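You operate a simulated robot arm through the tools that you are given. There is no shell and no other tool.

Carry out the task below with a simulated robot arm. There is one attempt and no reset: what you move stays moved.

TASK
Knock the air from the stepped mould, then roll the long mesh into it.
Fine: no bubbles; the mesh lies flat on the bed with no dry weave showing; roller back on its mat. What is to be rubbed or washed off counts as gone when no trace of it is left.
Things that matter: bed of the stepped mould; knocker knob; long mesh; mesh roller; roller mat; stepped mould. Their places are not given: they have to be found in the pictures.

Only the result counts: the job must be done as asked and must still hold three seconds after the hand-in. Knocking over, shifting, dropping, spilling or breaking anything else fails it.

THE ROBOT
A 7-joint arm with a two-finger parallel gripper, fixed in place. Base frame: the origin is on the floor under the middle of its stand, x ahead of it, y to its left, z up; the work surface is at about z = 0.86. Units: m, rad, N and s.
With the tool pointing down near the work surface it reaches from about 0.1 to 0.64 m from the base axis. Its first joint turns from -1.152 to 1.152 rad. Payload 1.57 kg.
The tool frame sits at the grasp point between the pads (the TCP): z along the fingers, y along the line on which they close. The tips reach 0.03 m beyond it. Largest opening 0.08 m; finger width 0.017, thickness 0.012; the body of the gripper, 0.04 by 0.082 m, starts 0.08 m behind the TCP.
Orientation is that of the tool frame in the base frame, as a unit quaternion [w, x, y, z]. With the fingers straight down and closing along the base's y, the tool's x points along the base's -x, its y along +y and its z along -z.

THE INTERFACE
- The arm moves only by the tool servo_tool. Its argument "commands" is one flat list of numbers, 6 for each row, row after row: the shift along the base's x, y, z in units of 300 mm (1.0 is 300 mm), then the turn, a rotation vector about the base's x, y, z in units of 120 degrees (1.0 is 120 degrees). In form: [x, y, z, rx, ry, rz, x, y, z, rx, ry, rz, ...]. A call has 1 to 20 rows; each row is the pose to reach, as a shift and turn from the pose commanded when the call began. "grip" is the gripper command, from -1 (fully open) to 1 (shut), values between in proportion, set as the call begins (left out, the last holds). A call with a number of a shift or a turn outside -1 to 1 is refused whole. A row lasts 0.2 s, in which the tool goes at most 0.05 m and 0.15 rad; a call with a longer step from one row to the next is refused whole, and so is a gripper value outside its range. A pose out of reach is approached as far as the arm can. The call stops where the force on the tool passes 40 N (or 10 N more than at its start, if that is more) or the arm is blocked; 0.2 s more then pass. Each finger travels about 0.072 m/s and halts on what it meets, pressing with about 22 N; the grip force reading is that of the motor and also rises with nothing between the fingers. The clock runs only during rows and for 0.2 s after the last one: add rows that repeat a pose to give the fingers time. The reply holds the time, the measured pose of the TCP, the force on the tool along the base axes, the opening and the grip force, in the units named above and with some noise, with the torque about the TCP (base axes, N m) and any sound that the robot's microphone picked up, and new pictures: "show" is both (left out), scene, wrist or none.
- Cameras (640 x 400 px; columns grow to the right, rows downward): "scene" is fixed at [0.0507, 0.4278, 1.4249]; the picture's right is [-0.82, -0.58, 0.00], its down [-0.33, 0.47, -0.82] and it looks along [0.47, -0.67, -0.58] (base axes); focal length 323 px, centre (320, 200). "wrist" rides on the gripper at [0.072, -0.007, -0.122] in the tool frame; the picture's right is [0.09, 1.00, 0.00], its down [-0.84, 0.08, -0.54] and it looks along [-0.54, 0.05, 0.84] (tool axes); focal length 238 px, centre (320, 200).
- probe_pixels(camera, pixels): for up to 12 pixels [column, row] of the newest picture of that camera ("zoom" is the newest enlarged one), the place [x, y, z] in the base frame of the surface seen there, good to about 0.002 m. The clock stands still meanwhile.
- enlarge(camera, box): a new picture of the part [left, top, right, bottom] of that camera's present view, enlarged. The clock stands still meanwhile.
- job_done(): hands the job in; it is judged then, once.

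Open the gripper and draw the arm clear of the work before you hand the job in, unless the task says otherwise.

The tools are called as a command line: name --argument value ..., lists and objects as JSON in quotes. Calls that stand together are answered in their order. servo_tool: Moves the arm, as the interface text tells. Its arguments: {"type":"object","properties":{"commands":{"type":"array"},"grip":{"type":"number"},"show":{"type":"string","enum":["both","scene","wrist","none"]}},"required":["commands"]} The other tools are called the same way: probe_pixels (camera, pixels) gives the place of the surface under pixels of a picture; enlarge (camera, box) takes an enlarged picture of a part of a camera's view; job_done () hands the job in.

At the start:

```text
clock: 0.0
eef_pos: [0.3661, -0.1267, 1.2174]
orientation: [-0.001, 0.0, 1.0, 0.0]
ft_force: [-1.1, 0.6, -0.4]
ft_torque: [-0.02, 0.0, -0.01]
grip_width: 0.0798
gripper_force: 0.0
```

scene: 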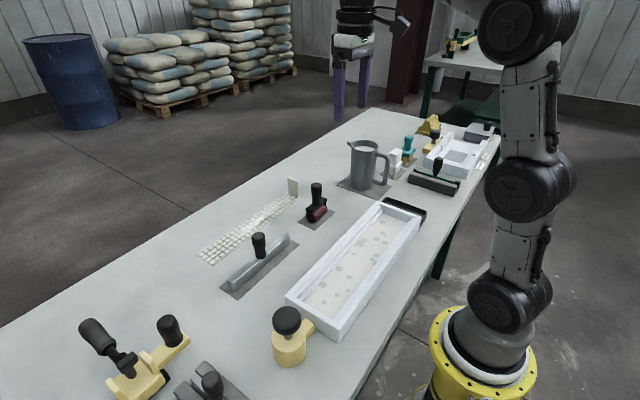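
wrist: 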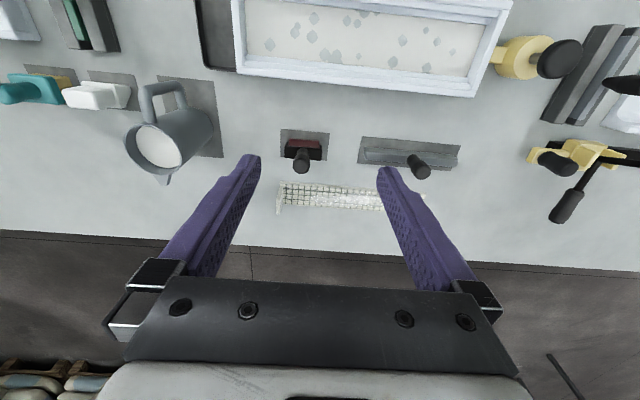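

The scene shows a long tray with bubbles (about 355,265), a yellow knocker with a black knob (287,335), a mesh (250,225), and two tools on mats (260,260) and (316,205). I enlarge these to identify them.

enlarge --camera "scene" --box '[190, 160, 350, 300]'

enlarge --camera "scene" --box '[250, 180, 440, 380]'

enlarge --camera "scene" --box '[330, 100, 510, 220]'

enlarge --camera "wrist" --box '[200, 0, 520, 220]'

```text
2.86 times, centred on (270, 230) of scene
```

zoom: 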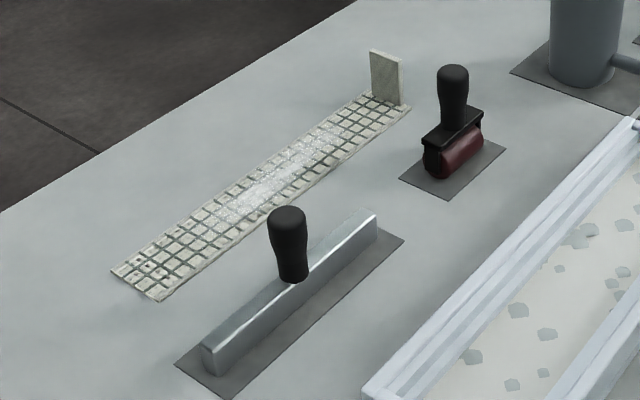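

```text
2.00 times, centred on (345, 280) of scene
```

zoom: 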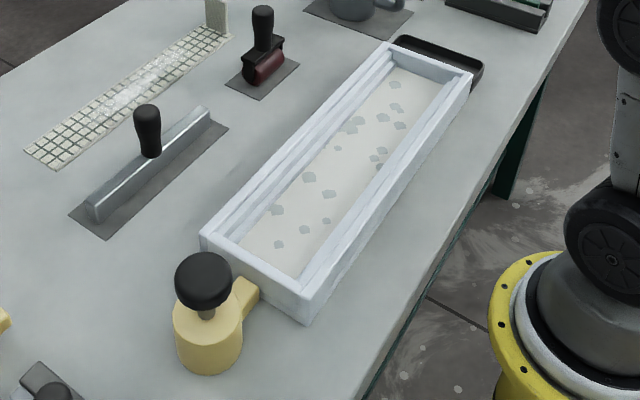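

```text
3.33 times, centred on (420, 160) of scene
```

zoom: 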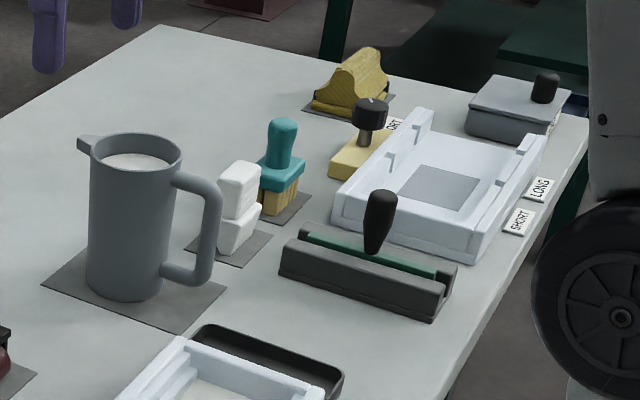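

```text
1.82 times, centred on (360, 110) of wrist
```

zoom: 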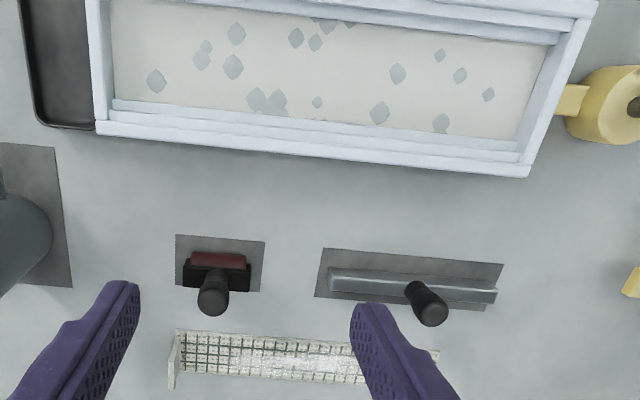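

Zooms show the long mould with steps inside and bubbles, a yellow knocker with a black mushroom knob touching its near end, a maroon roller on a mat and the long mesh with an upright tab. I probe these positions.

probe_pixels --camera "scene" --pixels '[[287, 314], [287, 330], [290, 352], [310, 325], [317, 190], [317, 186], [318, 212], [305, 222], [334, 212], [293, 182], [289, 190], [290, 198]]'

probe_pixels --camera "scene" --pixels '[[203, 254], [215, 263], [292, 195], [245, 228], [288, 297], [338, 338], [384, 203], [424, 218], [355, 265], [320, 295], [380, 230], [335, 300]]'

enlarge --camera "scene" --box '[255, 290, 355, 380]'

enlarge --camera "scene" --box '[60, 300, 260, 400]'

```text
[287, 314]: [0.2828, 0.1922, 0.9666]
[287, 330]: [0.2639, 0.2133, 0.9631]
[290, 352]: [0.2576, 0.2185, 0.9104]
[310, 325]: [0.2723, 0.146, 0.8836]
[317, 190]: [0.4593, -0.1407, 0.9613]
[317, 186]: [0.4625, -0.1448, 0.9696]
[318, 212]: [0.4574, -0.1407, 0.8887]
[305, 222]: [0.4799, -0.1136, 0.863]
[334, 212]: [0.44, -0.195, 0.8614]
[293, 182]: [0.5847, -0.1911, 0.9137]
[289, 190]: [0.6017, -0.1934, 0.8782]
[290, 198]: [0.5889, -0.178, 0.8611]
```

```text
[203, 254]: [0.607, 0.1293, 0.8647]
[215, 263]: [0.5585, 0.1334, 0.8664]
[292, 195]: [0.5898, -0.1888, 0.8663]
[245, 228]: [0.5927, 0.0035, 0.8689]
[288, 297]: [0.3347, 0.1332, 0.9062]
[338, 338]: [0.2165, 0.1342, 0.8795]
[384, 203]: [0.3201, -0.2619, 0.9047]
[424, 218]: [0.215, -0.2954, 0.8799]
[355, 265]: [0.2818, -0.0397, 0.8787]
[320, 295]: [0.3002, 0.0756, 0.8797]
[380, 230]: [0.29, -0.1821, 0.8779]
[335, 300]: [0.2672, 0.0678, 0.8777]
```

```text
4.44 times, centred on (305, 335) of scene
```

zoom: 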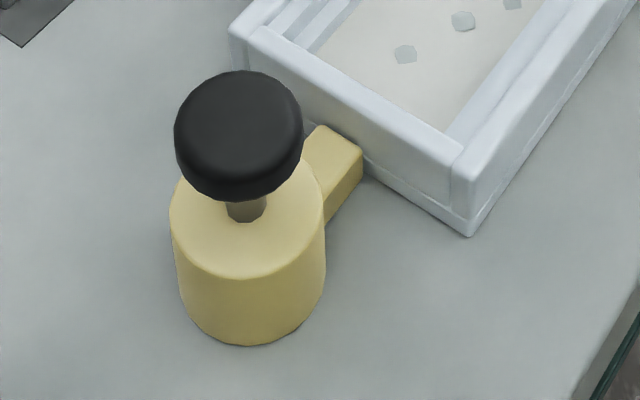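

```text
3.20 times, centred on (160, 350) of scene
```

zoom: 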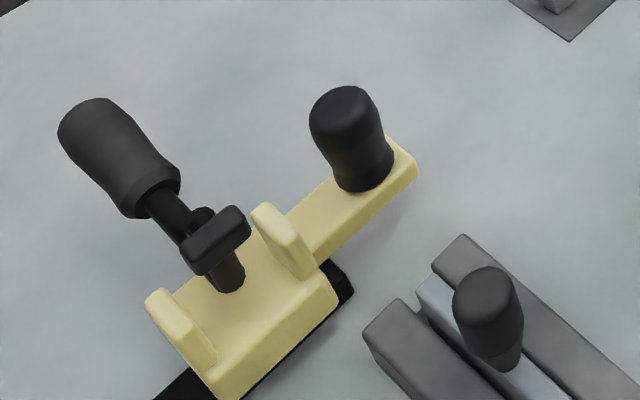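

The knocker is a plunger with a mushroom knob near [0.27, 0.20, 0.967]. I move the hand above it, high up, to look with the wrist camera, shutting the gripper on the way.

servo_tool --commands '[-0.0525, 0.12375, -0.0279, 0, 0, 0, -0.105, 0.2475, -0.0558, 0, 0, 0, -0.1575, 0.37125, -0.0837, 0, 0, 0, -0.21, 0.495, -0.1116, 0, 0, 0, -0.2625, 0.61875, -0.1395, 0, 0, 0, -0.315, 0.7425, -0.1674, 0, 0, 0, -0.3675, 0.86625, -0.1953, 0, 0, 0, -0.42, 0.99, -0.2233, 0, 0, 0]' --grip 1

```text
clock: 1.8
eef_pos: [0.2403, 0.1695, 1.1486]
orientation: [-0.001, 0.001, 1.0, 0.0]
ft_force: [-0.9, 0.5, 0.9]
ft_torque: [0.01, 0.02, 0.0]
grip_width: 0.0001
gripper_force: 21.5
```

scene: 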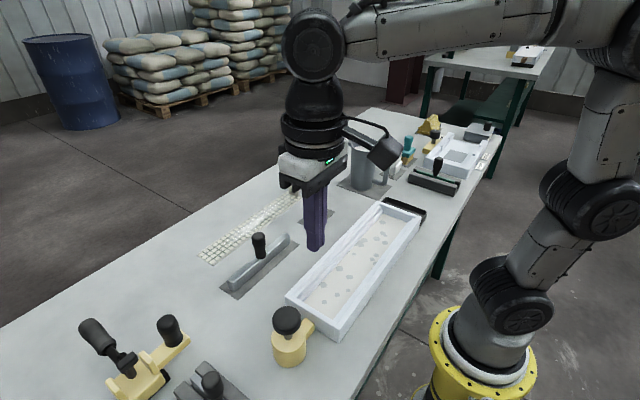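
wrist: 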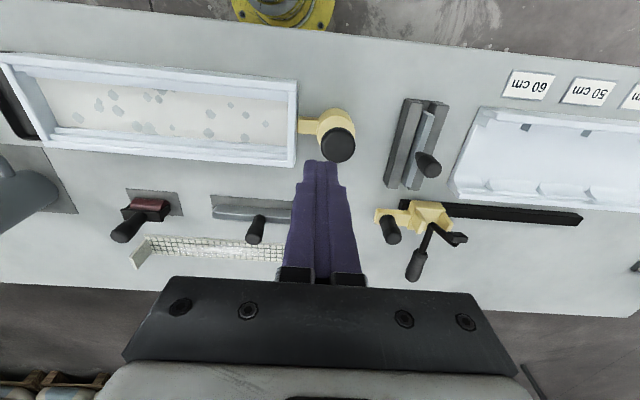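

The wrist view shows the knob at (338,145) and its base at (335,120). I probe around the knob and enlarge it.

probe_pixels --camera "wrist" --pixels '[[338, 145], [324, 145], [352, 145], [338, 133], [338, 158], [345, 150], [330, 140], [328, 113], [305, 126], [338, 150]]'

enlarge --camera "wrist" --box '[260, 80, 420, 180]'

enlarge --camera "wrist" --box '[0, 40, 310, 280]'

```text
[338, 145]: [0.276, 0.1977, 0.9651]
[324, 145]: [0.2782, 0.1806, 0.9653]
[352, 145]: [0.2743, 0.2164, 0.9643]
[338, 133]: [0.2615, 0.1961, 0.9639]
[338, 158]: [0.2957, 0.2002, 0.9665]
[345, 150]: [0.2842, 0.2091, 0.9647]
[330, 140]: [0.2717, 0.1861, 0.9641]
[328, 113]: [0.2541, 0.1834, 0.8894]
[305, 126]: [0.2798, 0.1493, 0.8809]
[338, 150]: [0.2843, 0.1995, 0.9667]
```

```text
4.00 times, centred on (340, 130) of wrist
```

zoom: 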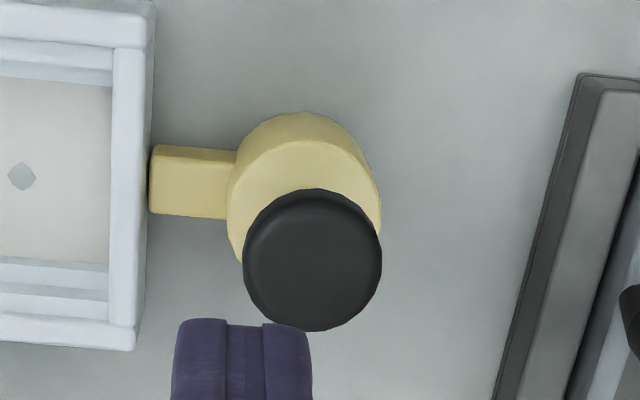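

```text
1.67 times, centred on (155, 160) of wrist
```

zoom: 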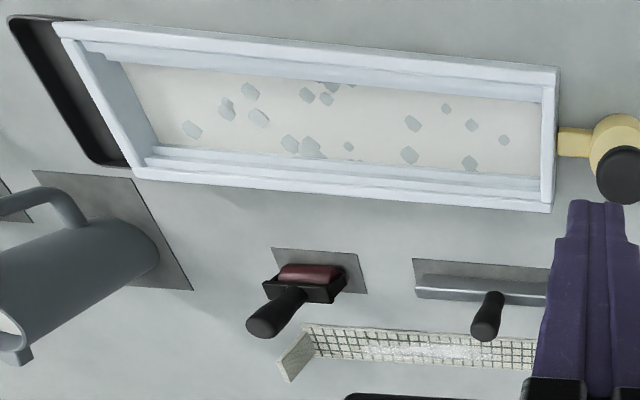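

Knob centre is at about [0.278, 0.198], top z 0.967. With fingers shut I go above it to TCP z ≈ 1.015 (tips about 0.02 above the knob).

servo_tool --commands '[0.0633, 0.0467, -0.1, 0, 0, 0, 0.1267, 0.0933, -0.2, 0, 0, 0, 0.1267, 0.0933, -0.33, 0, 0, 0, 0.1267, 0.0933, -0.45, 0, 0, 0]' --grip 1

```text
clock: 2.8
eef_pos: [0.279, 0.1962, 1.0146]
orientation: [0.0, -0.001, 1.0, 0.0]
ft_force: [1.3, 0.6, 0.1]
ft_torque: [-0.01, 0.01, -0.01]
grip_width: 0.0001
gripper_force: 21.3
```

scene: 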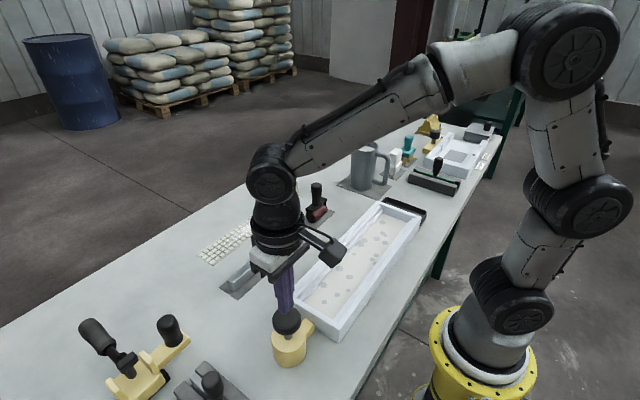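
wrist: 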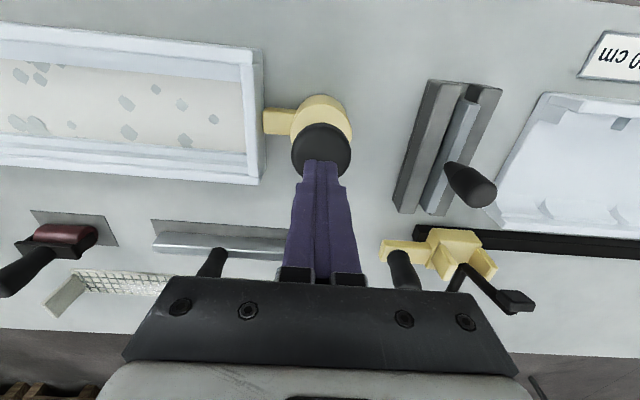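

The tips hover about 18 mm above the knob (322,150). I press down in small steps and read the force.

servo_tool --commands '[0, 0, -0.03, 0, 0, 0, 0, 0, -0.05, 0, 0, 0, 0, 0, -0.06, 0, 0, 0, 0, 0, -0.07, 0, 0, 0, 0, 0, -0.08, 0, 0, 0, 0, 0, -0.09, 0, 0, 0]' --grip 1

```text
clock: 4.2
eef_pos: [0.2799, 0.1978, 0.9878]
orientation: [0.0, 0.0, 1.0, 0.0]
ft_force: [0.8, -0.9, 1.3]
ft_torque: [-0.05, 0.01, 0.01]
grip_width: 0.0001
gripper_force: 21.3
```

scene: 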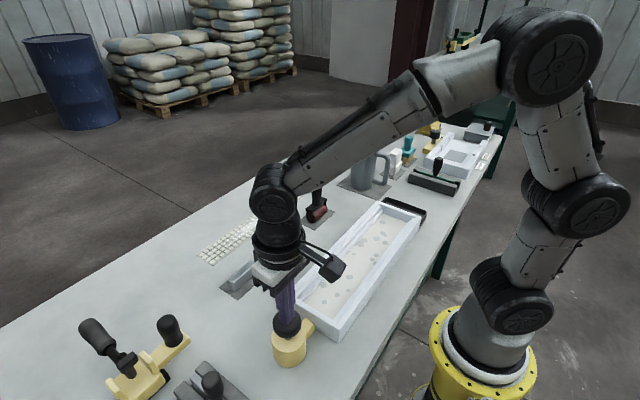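
wrist: 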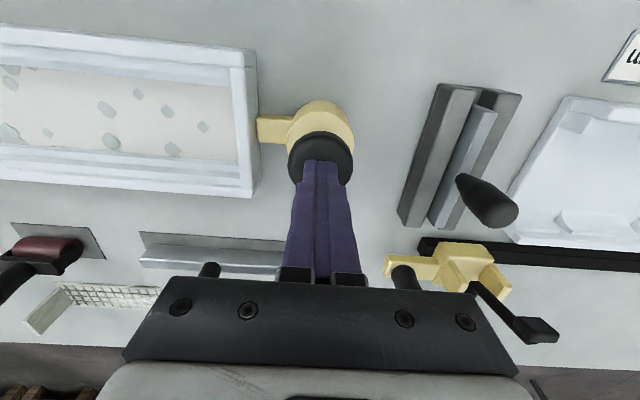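

Force is about 1 N at z 0.988, so the knob gives easily. I press further down.

servo_tool --commands '[0, 0, -0.0167, 0, 0, 0, 0, 0, -0.0333, 0, 0, 0, 0, 0, -0.05, 0, 0, 0, 0, 0, -0.0667, 0, 0, 0, 0, 0, -0.0833, 0, 0, 0]' --grip 1

```text
clock: 5.3
eef_pos: [0.2778, 0.1971, 0.9703]
orientation: [0.003, 0.0, 1.0, 0.002]
ft_force: [-4.4, -3.8, 11.3]
ft_torque: [-0.09, 0.23, 0.05]
grip_width: 0.0001
gripper_force: 20.9
stopped in row 5: the force on the tool passed its limit at 47 N (the readings are from after the stop); the commanded pose is now the measured one
```

scene: 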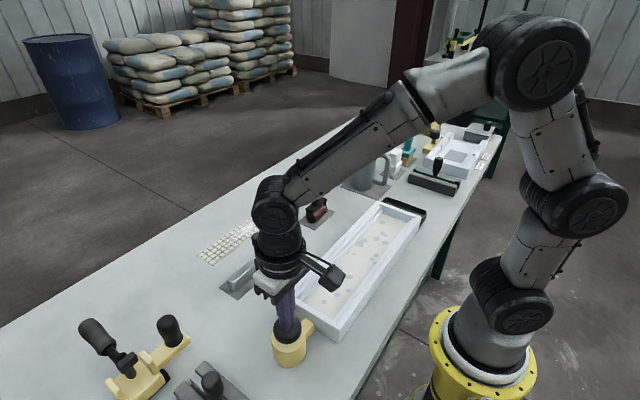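
wrist: 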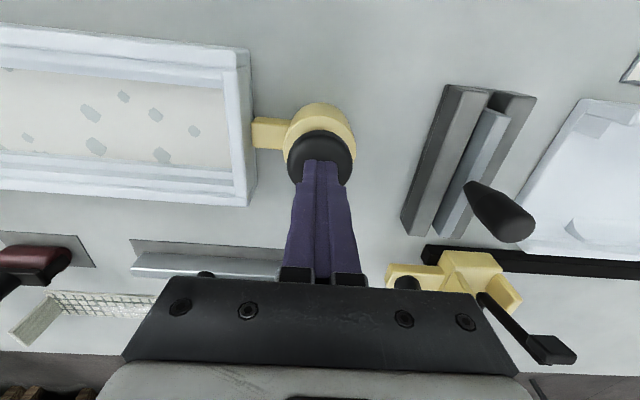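

The plunger bottomed out at TCP z ≈ 0.970. I lift off and look at the bubbles.

servo_tool --commands '[0, 0, 0.05, 0, 0, 0, 0, 0, 0.1, 0, 0, 0, 0, 0, 0.12, 0, 0, 0, 0, 0, 0.12, 0, 0, 0]' --grip 1

enlarge --camera "scene" --box '[250, 180, 440, 380]'

```text
clock: 6.3
eef_pos: [0.2798, 0.1983, 1.0051]
orientation: [0.002, -0.001, 1.0, 0.001]
ft_force: [0.1, 0.6, -0.2]
ft_torque: [-0.03, 0.03, 0.02]
grip_width: 0.0
gripper_force: 21.7
```

scene: 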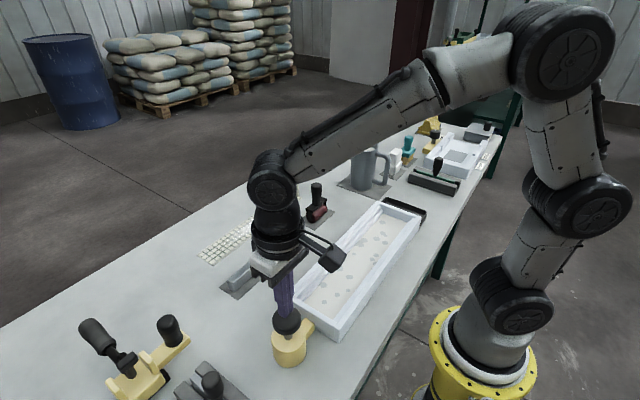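
wrist: 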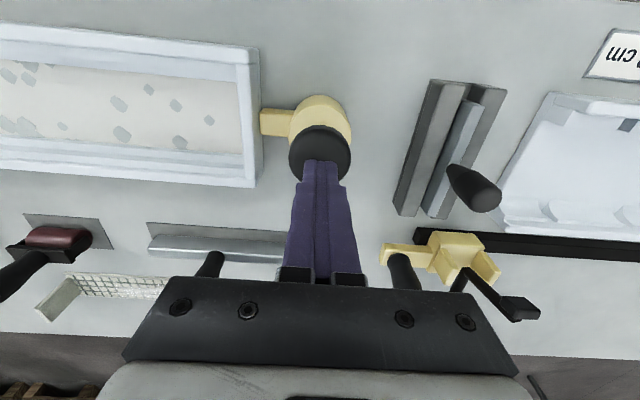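

```text
2.00 times, centred on (345, 280) of scene
```

zoom: 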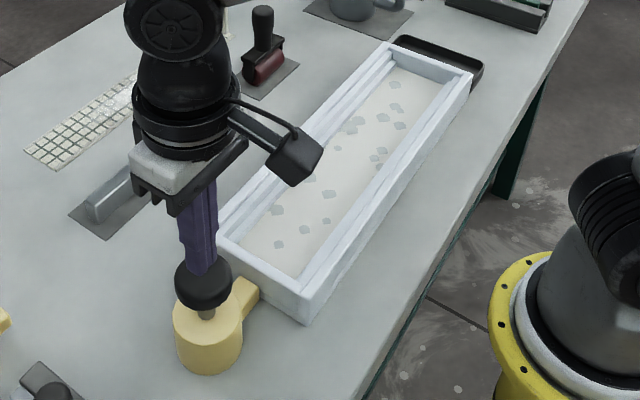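

The knob springs back and the bubbles look fainter than before. I make three more full strokes in one call.

servo_tool --commands '[0, 0, -0.06, 0, 0, 0, 0, 0, -0.1, 0, 0, 0, 0, 0, -0.123, 0, 0, 0, 0, 0, -0.123, 0, 0, 0, 0, 0, -0.04, 0, 0, 0, 0, 0, 0, 0, 0, 0, 0, 0, -0.06, 0, 0, 0, 0, 0, -0.1, 0, 0, 0, 0, 0, -0.123, 0, 0, 0, 0, 0, -0.123, 0, 0, 0, 0, 0, -0.04, 0, 0, 0, 0, 0, 0, 0, 0, 0, 0, 0, -0.06, 0, 0, 0, 0, 0, -0.1, 0, 0, 0, 0, 0, -0.123, 0, 0, 0, 0, 0, -0.123, 0, 0, 0, 0, 0, -0.04, 0, 0, 0, 0, 0, 0, 0, 0, 0, 0, 0, 0, 0, 0, 0]' --grip 1

enlarge --camera "scene" --box '[250, 180, 440, 380]'

```text
clock: 10.3
eef_pos: [0.2778, 0.1982, 1.0056]
orientation: [0.001, -0.002, 1.0, 0.001]
ft_force: [-0.4, -0.1, -0.2]
ft_torque: [-0.03, -0.01, -0.02]
grip_width: 0.0001
gripper_force: 21.4
```

scene: 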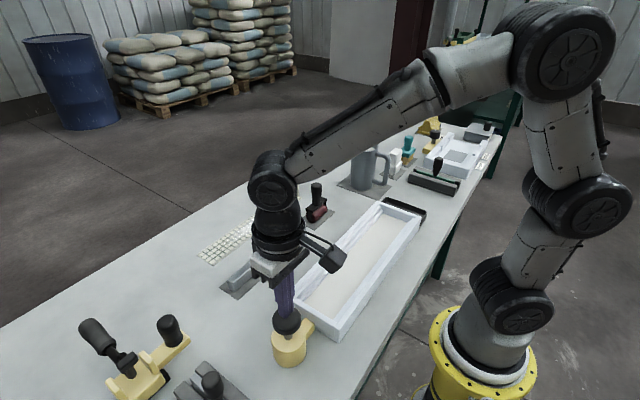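
wrist: 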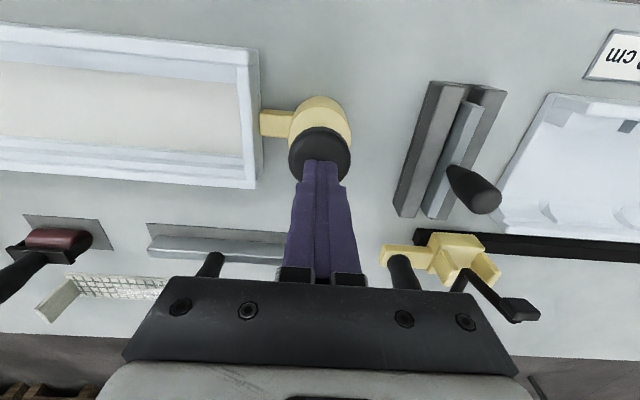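

```text
2.00 times, centred on (345, 280) of scene
```

zoom: 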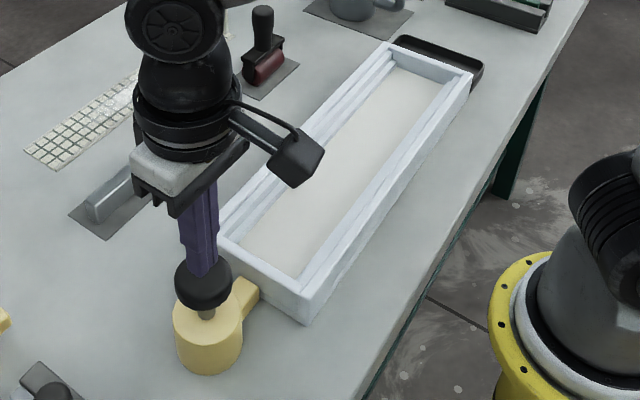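

The bed looks free of bubbles now. I lift away and move over the middle of the bench to inspect the bed and the mesh.

servo_tool --commands '[0, 0, 0.15, 0, 0, 0, 0, 0, 0.3, 0, 0, 0, 0, 0, 0.45, 0, 0, 0, 0.03, -0.14, 0.5, 0, 0, 0, 0.06, -0.28, 0.5, 0, 0, 0, 0.09, -0.42, 0.5, 0, 0, 0, 0.12, -0.56, 0.5, 0, 0, 0, 0.15, -0.7, 0.5, 0, 0, 0, 0.18, -0.8, 0.5, 0, 0, 0]' --grip -1

enlarge --camera "wrist" --box '[160, 0, 480, 200]'

```text
clock: 12.3
eef_pos: [0.3311, -0.0418, 1.1559]
orientation: [0.001, 0.0, 1.0, 0.001]
ft_force: [0.4, -0.2, -0.5]
ft_torque: [0.0, 0.03, 0.0]
grip_width: 0.0799
gripper_force: 0.0
```

scene: 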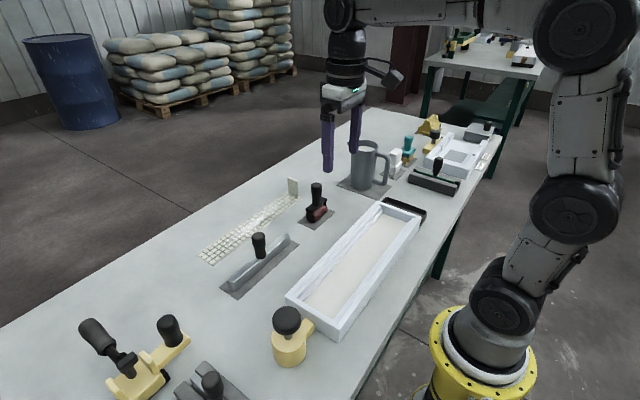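
wrist: 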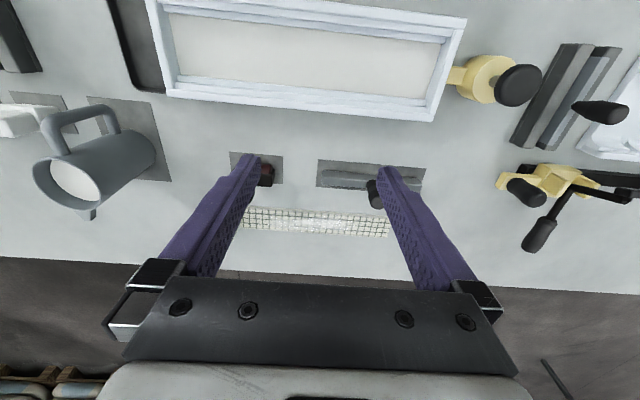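

```text
2.00 times, centred on (320, 100) of wrist
```

zoom: 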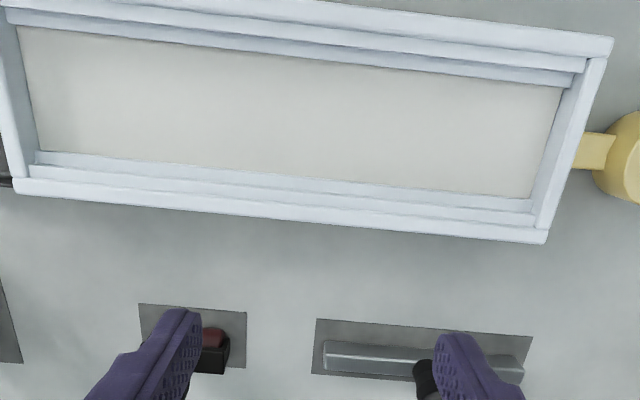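

The bed shows no bubbles. I probe the bed corners, the steps and the wall tops in this zoom.

probe_pixels --camera "zoom" --pixels '[[24, 34], [554, 90], [42, 146], [528, 190], [290, 100], [300, 52], [300, 62], [290, 178], [290, 192], [290, 205], [15, 60], [575, 110]]'

probe_pixels --camera "zoom" --pixels '[[300, 30], [300, 42], [300, 57], [290, 170], [290, 175], [290, 183], [290, 187], [290, 197], [290, 202], [290, 210], [570, 140], [12, 100]]'

enlarge --camera "wrist" --box '[220, 180, 420, 260]'

enlarge --camera "scene" --box '[195, 165, 345, 275]'

```text
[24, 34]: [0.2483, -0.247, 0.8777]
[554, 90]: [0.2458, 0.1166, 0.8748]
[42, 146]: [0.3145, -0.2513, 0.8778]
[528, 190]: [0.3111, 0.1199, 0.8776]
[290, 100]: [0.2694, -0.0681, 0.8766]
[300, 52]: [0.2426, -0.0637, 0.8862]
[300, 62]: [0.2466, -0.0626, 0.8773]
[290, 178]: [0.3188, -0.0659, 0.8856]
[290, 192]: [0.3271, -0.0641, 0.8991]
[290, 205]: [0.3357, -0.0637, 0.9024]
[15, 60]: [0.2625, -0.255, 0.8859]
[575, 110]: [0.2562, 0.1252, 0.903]
```

```text
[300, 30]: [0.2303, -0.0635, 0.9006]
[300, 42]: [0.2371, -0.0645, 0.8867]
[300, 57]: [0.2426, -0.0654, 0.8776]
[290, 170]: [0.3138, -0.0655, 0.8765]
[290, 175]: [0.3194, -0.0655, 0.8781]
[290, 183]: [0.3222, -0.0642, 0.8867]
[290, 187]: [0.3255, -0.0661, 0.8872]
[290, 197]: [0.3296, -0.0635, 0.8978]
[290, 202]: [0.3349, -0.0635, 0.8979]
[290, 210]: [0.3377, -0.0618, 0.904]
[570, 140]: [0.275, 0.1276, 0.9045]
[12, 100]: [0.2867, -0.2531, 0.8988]
```

```text
3.20 times, centred on (320, 220) of wrist
```

zoom: 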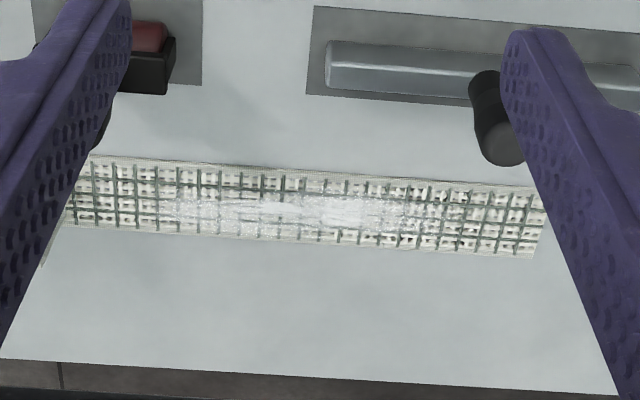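

```text
3.64 times, centred on (270, 220) of scene
```

zoom: 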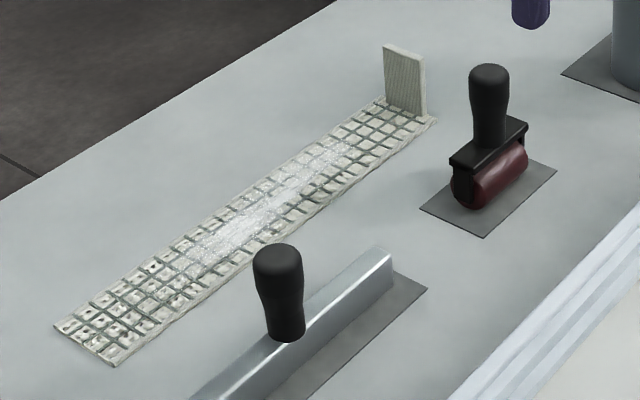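

The bed spans about x 0.243–0.319, y −0.25…0.12 at z 0.877; mesh spans y −0.19…0.133, with the upright tab at (405,75) of the zoom. I move above the tab to view it closely.

servo_tool --commands '[0.111, -0.082, 0, 0, 0, 0, 0.222, -0.164, 0, 0, 0, 0, 0.333, -0.246, 0, 0, 0, 0, 0.444, -0.328, 0, 0, 0, 0, 0.555, -0.41, 0, 0, 0, 0, 0.667, -0.493, -0.05, 0, 0, 0]' --grip -1

enlarge --camera "wrist" --box '[200, 120, 440, 270]'

```text
clock: 13.8
eef_pos: [0.5317, -0.1901, 1.1415]
orientation: [0.003, -0.001, 1.0, 0.001]
ft_force: [-0.6, -0.5, 0.3]
ft_torque: [-0.01, 0.0, 0.01]
grip_width: 0.0801
gripper_force: 0.2
```

scene: 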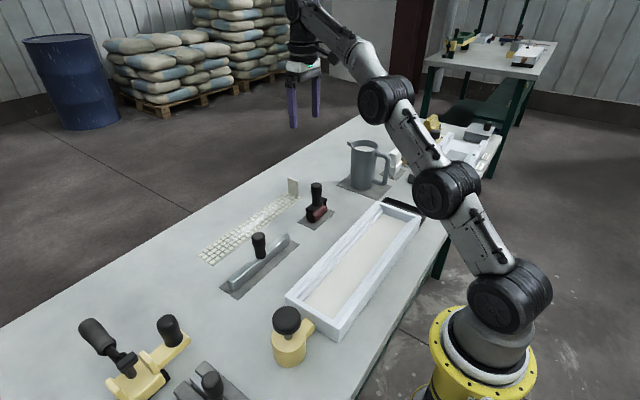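
wrist: 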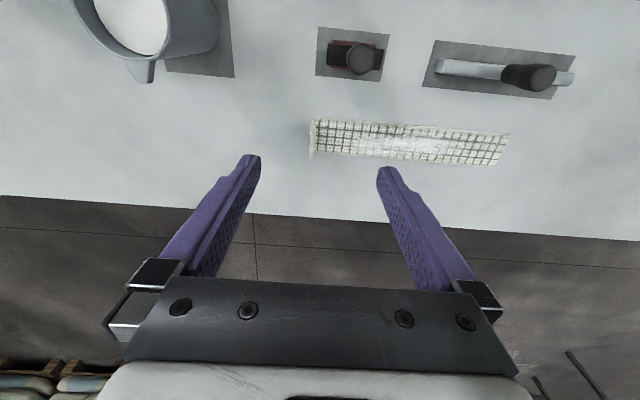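

```text
2.67 times, centred on (320, 195) of wrist
```

zoom: 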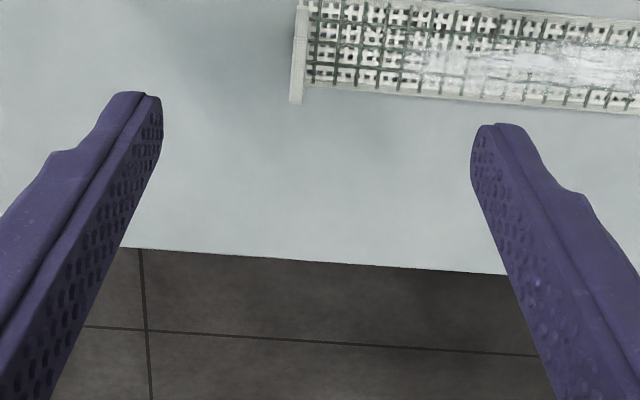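

The tab is at (312,137) in the wrist view, a thin plate across the mesh's end. I enlarge and probe it.

enlarge --camera "wrist" --box '[288, 105, 368, 165]'

probe_pixels --camera "wrist" --pixels '[[311, 152], [312, 145], [311, 130], [314, 135], [313, 120], [320, 122], [320, 150], [508, 136], [500, 164], [400, 125], [395, 158], [400, 140]]'

```text
6.67 times, centred on (328, 135) of wrist
```

zoom: 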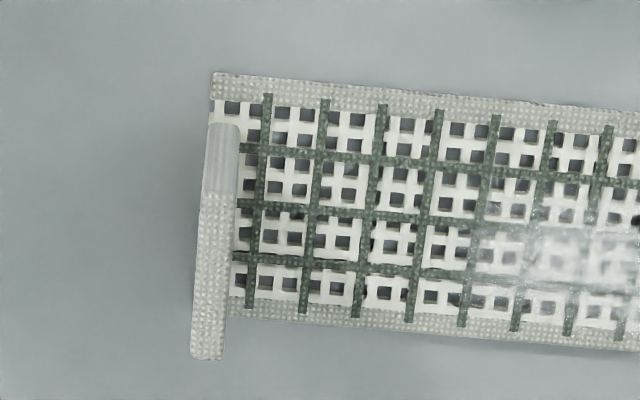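

```text
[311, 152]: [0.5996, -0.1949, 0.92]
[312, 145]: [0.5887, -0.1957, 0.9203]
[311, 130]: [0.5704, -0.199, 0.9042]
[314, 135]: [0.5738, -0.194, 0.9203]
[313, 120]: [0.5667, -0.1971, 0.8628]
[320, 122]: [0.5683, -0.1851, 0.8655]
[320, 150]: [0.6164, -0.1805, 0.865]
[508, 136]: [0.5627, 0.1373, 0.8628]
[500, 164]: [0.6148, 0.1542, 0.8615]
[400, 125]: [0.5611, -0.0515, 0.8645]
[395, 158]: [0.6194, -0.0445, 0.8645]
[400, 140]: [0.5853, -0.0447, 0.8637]
```

The zoom shows the tab's near edge (222,155) and its top face from (217,195) to (207,355). I probe its extents.

probe_pixels --camera "zoom" --pixels '[[217, 200], [207, 350], [203, 275], [225, 275], [204, 200], [232, 200], [194, 350], [222, 350], [222, 135], [219, 180]]'

probe_pixels --camera "scene" --pixels '[[290, 180], [297, 182], [293, 190], [298, 193], [288, 187], [365, 145], [350, 150], [388, 165], [362, 180], [345, 183]]'

```text
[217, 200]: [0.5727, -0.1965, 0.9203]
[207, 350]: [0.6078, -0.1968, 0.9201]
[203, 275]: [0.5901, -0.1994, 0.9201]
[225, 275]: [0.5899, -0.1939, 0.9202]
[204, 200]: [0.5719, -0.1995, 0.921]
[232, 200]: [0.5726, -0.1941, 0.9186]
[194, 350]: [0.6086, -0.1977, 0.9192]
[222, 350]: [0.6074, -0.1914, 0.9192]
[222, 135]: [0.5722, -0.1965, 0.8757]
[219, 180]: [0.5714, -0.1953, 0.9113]
```

```text
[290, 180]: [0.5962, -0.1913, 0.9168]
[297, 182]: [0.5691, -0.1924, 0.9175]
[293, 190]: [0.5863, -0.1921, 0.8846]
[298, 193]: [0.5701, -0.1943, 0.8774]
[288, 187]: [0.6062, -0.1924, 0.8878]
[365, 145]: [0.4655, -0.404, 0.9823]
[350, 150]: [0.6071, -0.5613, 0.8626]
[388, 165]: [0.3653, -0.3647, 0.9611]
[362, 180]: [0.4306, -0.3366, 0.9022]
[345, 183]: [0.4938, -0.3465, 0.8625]
```

Tab: x 0.5715–0.6085, y −0.1995…−0.193, top z 0.920; mesh about 0.057 wide. I go to just above the tab (tips about 0.02 above it) with open fingers.

servo_tool --commands '[0.1, -0.02, 0, 0, 0, 0, 0.194, -0.02, 0, 0, 0, 0, 0.194, -0.02, -0.15, 0, 0, 0, 0.194, -0.02, -0.3, 0, 0, 0, 0.194, -0.02, -0.45, 0, 0, 0, 0.194, -0.02, -0.572, 0, 0, 0, 0.194, -0.02, -0.572, 0, 0, 0]' --grip -1

enlarge --camera "wrist" --box '[200, 120, 440, 270]'

```text
clock: 15.3
eef_pos: [0.591, -0.1952, 0.9677]
orientation: [0.001, -0.001, 1.0, 0.001]
ft_force: [-0.5, 0.7, 0.1]
ft_torque: [0.0, 0.0, 0.0]
grip_width: 0.08
gripper_force: 0.0
out of reach, approached as far as the arm can: row 1, 2, 3, 4
```

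scene: 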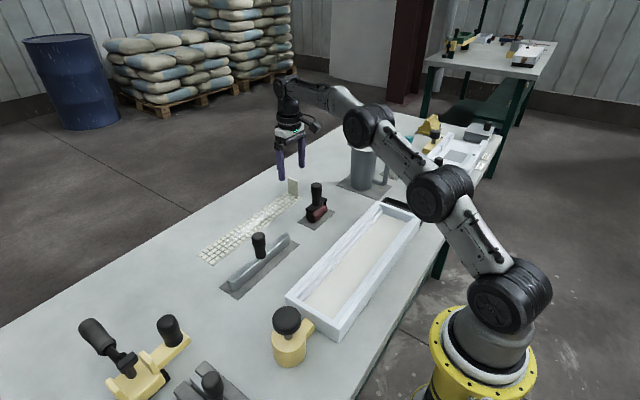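
wrist: 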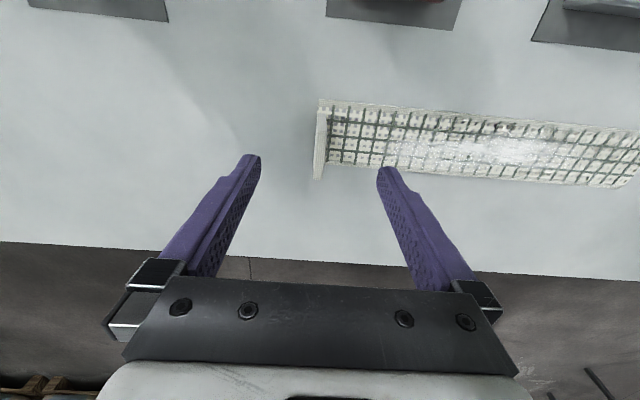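

```text
2.67 times, centred on (320, 195) of wrist
```

zoom: 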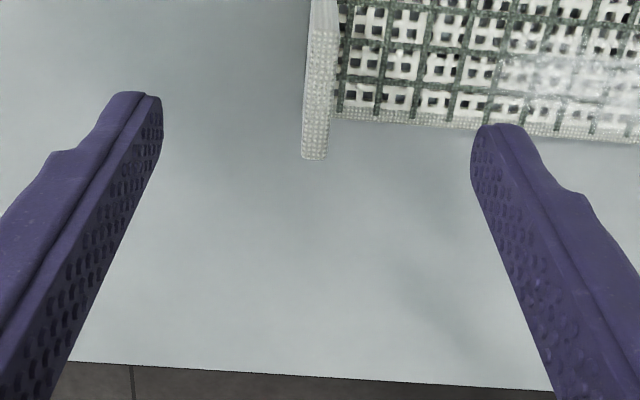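

The fingers straddle the tab (tab at (319,145)), pose [0.591, −0.195, 0.968]. I descend to TCP z ≈ 0.919.

servo_tool --commands '[0, 0, -0.06, 0, 0, 0, 0, 0, -0.12, 0, 0, 0, 0, 0, -0.162, 0, 0, 0, 0, 0, -0.162, 0, 0, 0]' --grip -1

enlarge --camera "scene" --box '[240, 120, 360, 220]'

```text
clock: 16.4
eef_pos: [0.5913, -0.1963, 0.9196]
orientation: [0.001, -0.001, 1.0, 0.0]
ft_force: [-0.6, -0.8, 0.0]
ft_torque: [0.0, -0.02, -0.01]
grip_width: 0.0799
gripper_force: 0.1
```

scene: 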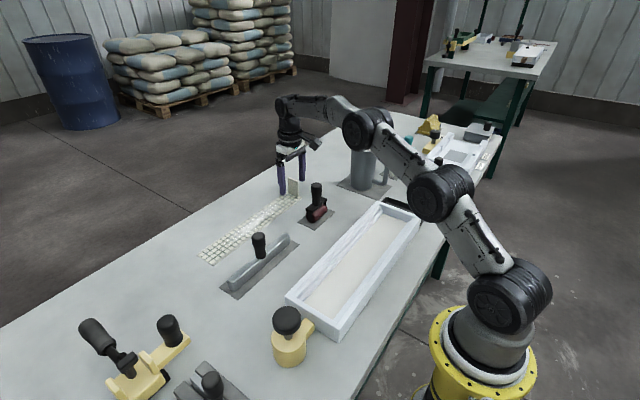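
wrist: 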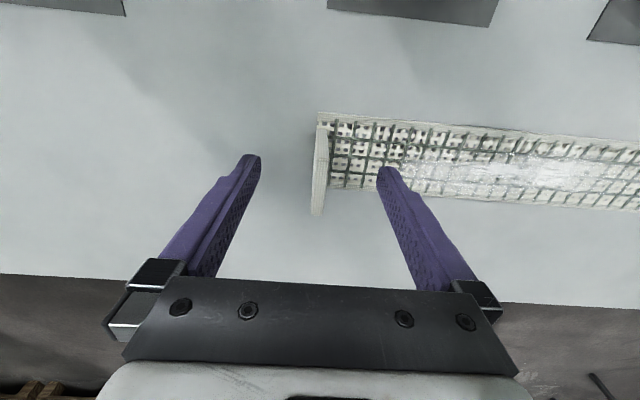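

```text
4.00 times, centred on (300, 170) of scene
```

zoom: 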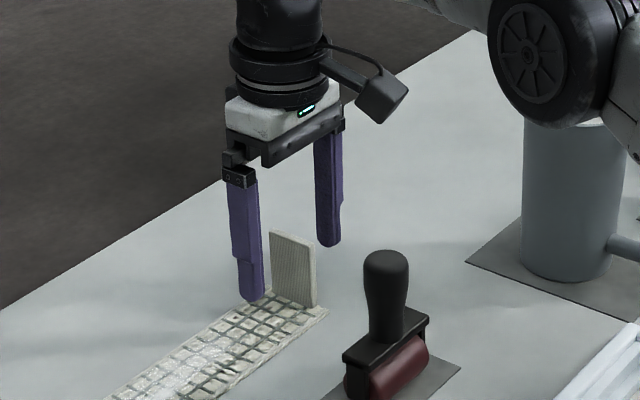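

The fingers straddle the tab and the near fingertip is just above the mesh. I close on the tab.

servo_tool --commands '[0, 0, 0, 0, 0, 0, 0, 0, 0, 0, 0, 0, 0, 0, 0, 0, 0, 0, 0, 0, 0, 0, 0, 0]' --grip 1

enlarge --camera "scene" --box '[190, 120, 350, 270]'

```text
clock: 17.4
eef_pos: [0.5904, -0.1942, 0.9195]
orientation: [0.002, 0.0, 1.0, 0.001]
ft_force: [0.4, 0.3, -1.3]
ft_torque: [-0.09, -0.01, -0.03]
grip_width: 0.0071
gripper_force: 21.9
```

scene: 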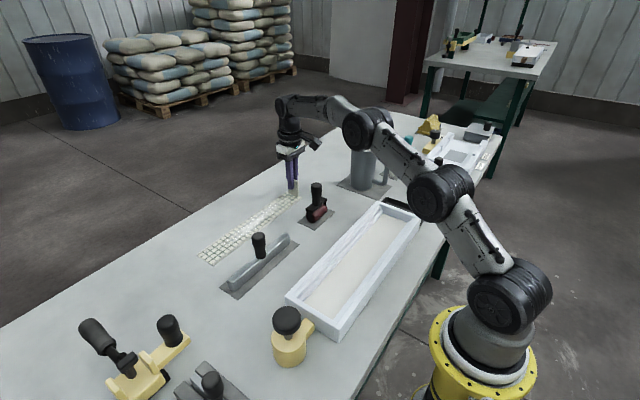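
wrist: 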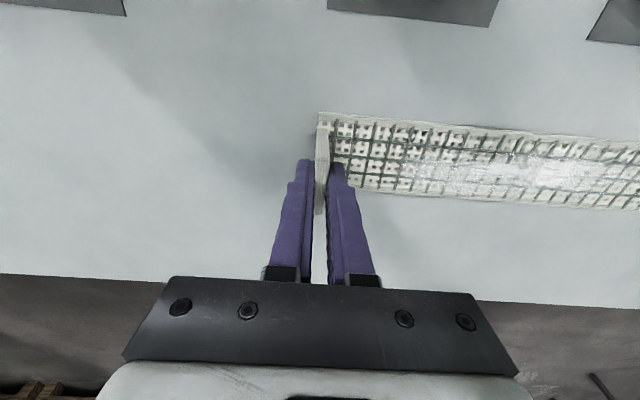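

```text
2.67 times, centred on (270, 195) of scene
```

zoom: 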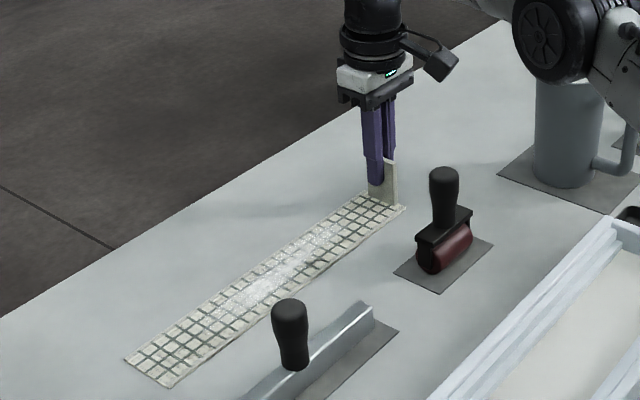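

Gripped at 7.1 mm. I lift by 30 mm to see whether the mesh is stiff or sags.

servo_tool --commands '[0, 0, 0.03, 0, 0, 0, 0, 0, 0.06, 0, 0, 0, 0, 0, 0.1, 0, 0, 0, 0, 0, 0.1, 0, 0, 0]' --grip 1

enlarge --camera "scene" --box '[190, 120, 350, 270]'

```text
clock: 18.4
eef_pos: [0.5907, -0.1946, 0.9496]
orientation: [0.002, -0.001, 1.0, 0.002]
ft_force: [-0.2, -1.0, -0.6]
ft_torque: [-0.07, -0.01, -0.05]
grip_width: 0.0072
gripper_force: 21.3
```

scene: 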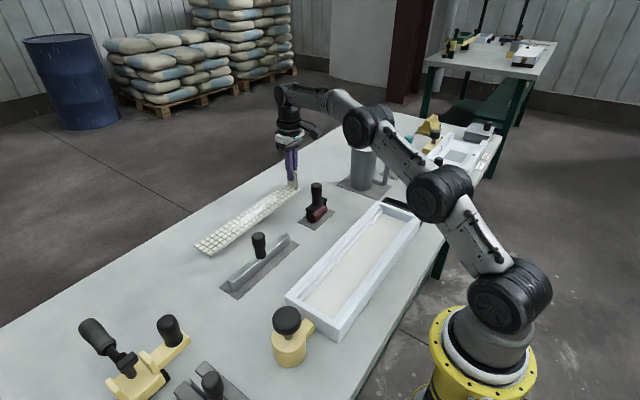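
wrist: 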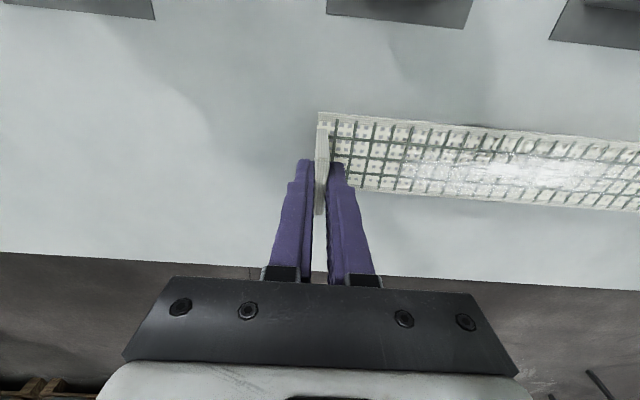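

```text
2.67 times, centred on (270, 195) of scene
```

zoom: 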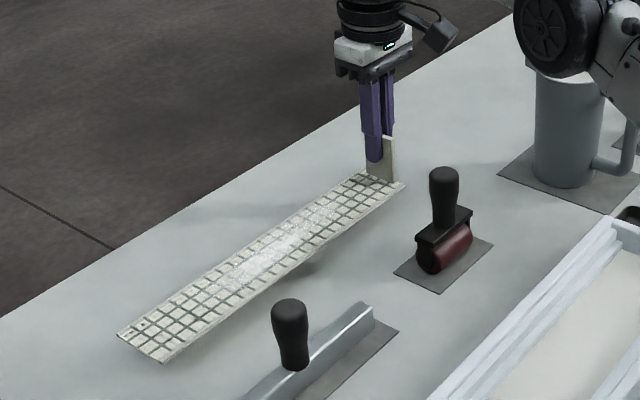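

The mesh is stiff and hangs level. I probe its far end and edges for length and direction before carrying it.

probe_pixels --camera "zoom" --pixels '[[119, 336], [160, 361], [165, 357], [124, 332], [401, 185], [280, 280], [262, 292], [228, 254], [290, 303], [290, 305], [365, 172]]'

probe_pixels --camera "scene" --pixels '[[259, 235], [258, 238], [316, 186], [290, 237], [226, 288], [383, 205], [405, 207], [420, 212], [412, 200]]'

```text
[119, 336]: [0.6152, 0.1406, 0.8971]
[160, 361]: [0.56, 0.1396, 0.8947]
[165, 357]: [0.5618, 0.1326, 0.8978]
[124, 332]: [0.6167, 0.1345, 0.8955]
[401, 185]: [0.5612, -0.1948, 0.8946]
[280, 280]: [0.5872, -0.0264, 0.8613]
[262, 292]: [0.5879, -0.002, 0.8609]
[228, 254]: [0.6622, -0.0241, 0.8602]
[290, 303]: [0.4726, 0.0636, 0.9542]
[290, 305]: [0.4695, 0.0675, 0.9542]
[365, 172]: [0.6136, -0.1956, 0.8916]
```

```text
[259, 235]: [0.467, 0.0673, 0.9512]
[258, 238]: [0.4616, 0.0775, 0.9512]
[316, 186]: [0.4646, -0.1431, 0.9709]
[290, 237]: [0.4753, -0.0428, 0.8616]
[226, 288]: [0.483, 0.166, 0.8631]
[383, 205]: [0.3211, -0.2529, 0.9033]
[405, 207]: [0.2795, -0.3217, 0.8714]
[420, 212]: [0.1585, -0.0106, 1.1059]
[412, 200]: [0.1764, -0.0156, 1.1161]
```

The mesh is 0.340 long (y −0.199…0.141) and square to y. I lift to TCP z ≈ 1.07 and carry it in −x over the mould.

servo_tool --commands '[0, 0, 0.1, 0, 0, 0, 0, 0, 0.18, 0, 0, 0, -0.08, 0, 0.28, 0, 0, 0, -0.2, 0, 0.38, 0, 0, 0, -0.33, -0.02, 0.4, 0, 0, 0, -0.46, -0.04, 0.4, 0, 0, 0, -0.59, -0.06, 0.4, 0, 0, 0, -0.72, -0.08, 0.4, 0, 0, 0, -0.85, -0.1, 0.4, 0, 0, 0, -0.98, -0.12, 0.4, 0, 0, 0, -1.0, -0.12, 0.4, 0, 0, 0, -1.0, -0.12, 0.4, 0, 0, 0]' --grip 1

enlarge --camera "scene" --box '[250, 160, 440, 360]'

enlarge --camera "wrist" --box '[180, 40, 640, 300]'

```text
clock: 20.9
eef_pos: [0.2912, -0.231, 1.0711]
orientation: [0.001, -0.001, 1.0, 0.001]
ft_force: [0.5, -0.9, -0.7]
ft_torque: [-0.07, 0.0, 0.02]
grip_width: 0.0073
gripper_force: 21.8
```

scene: 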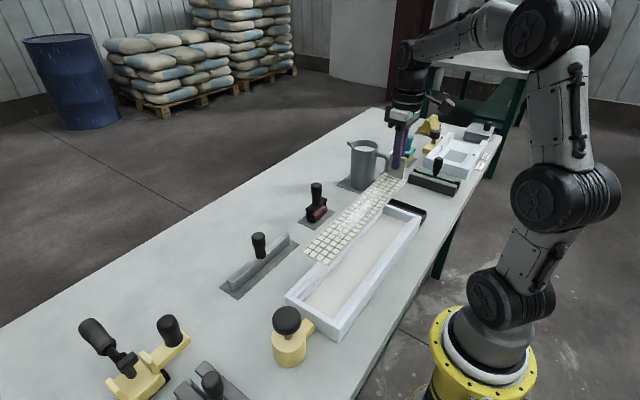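
wrist: 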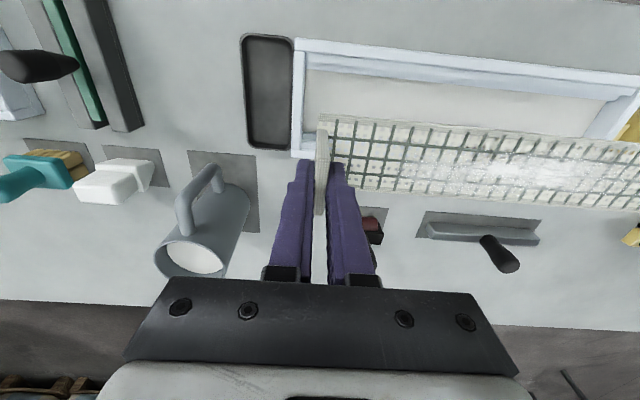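

```text
2.00 times, centred on (345, 260) of scene
```

zoom: 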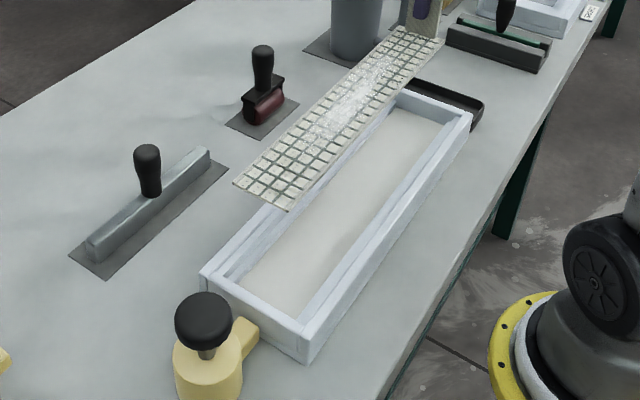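

```text
1.39 times, centred on (410, 170) of wrist
```

zoom: 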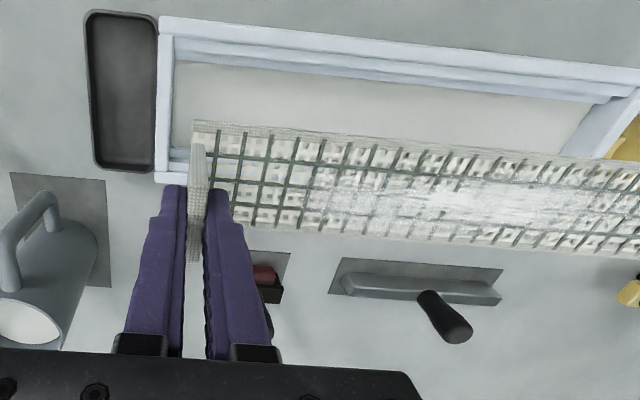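

The mesh is above the mould. I probe mesh corners and mould edges at both ends in the wrist zoom to line up x and yaw.

probe_pixels --camera "zoom" --pixels '[[197, 124], [222, 228], [400, 142], [380, 238], [600, 165], [590, 250], [178, 70], [586, 108], [174, 60], [400, 90], [176, 58], [592, 98]]'

enlarge --camera "scene" --box '[280, 220, 400, 345]'

```text
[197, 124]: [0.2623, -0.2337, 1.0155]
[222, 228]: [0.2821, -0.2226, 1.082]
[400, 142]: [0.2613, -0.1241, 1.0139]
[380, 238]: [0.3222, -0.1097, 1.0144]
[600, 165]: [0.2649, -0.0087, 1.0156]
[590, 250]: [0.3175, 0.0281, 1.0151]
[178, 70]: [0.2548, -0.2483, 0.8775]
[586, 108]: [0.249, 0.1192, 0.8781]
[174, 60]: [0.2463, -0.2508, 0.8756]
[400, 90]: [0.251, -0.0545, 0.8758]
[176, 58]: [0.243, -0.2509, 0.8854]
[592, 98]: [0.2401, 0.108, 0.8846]
```

```text
3.20 times, centred on (340, 282) of scene
```

zoom: 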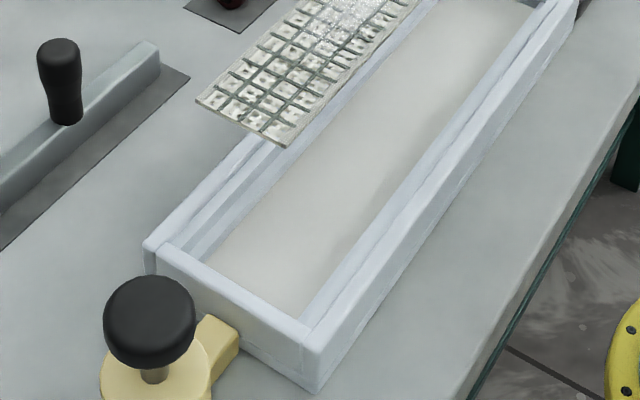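

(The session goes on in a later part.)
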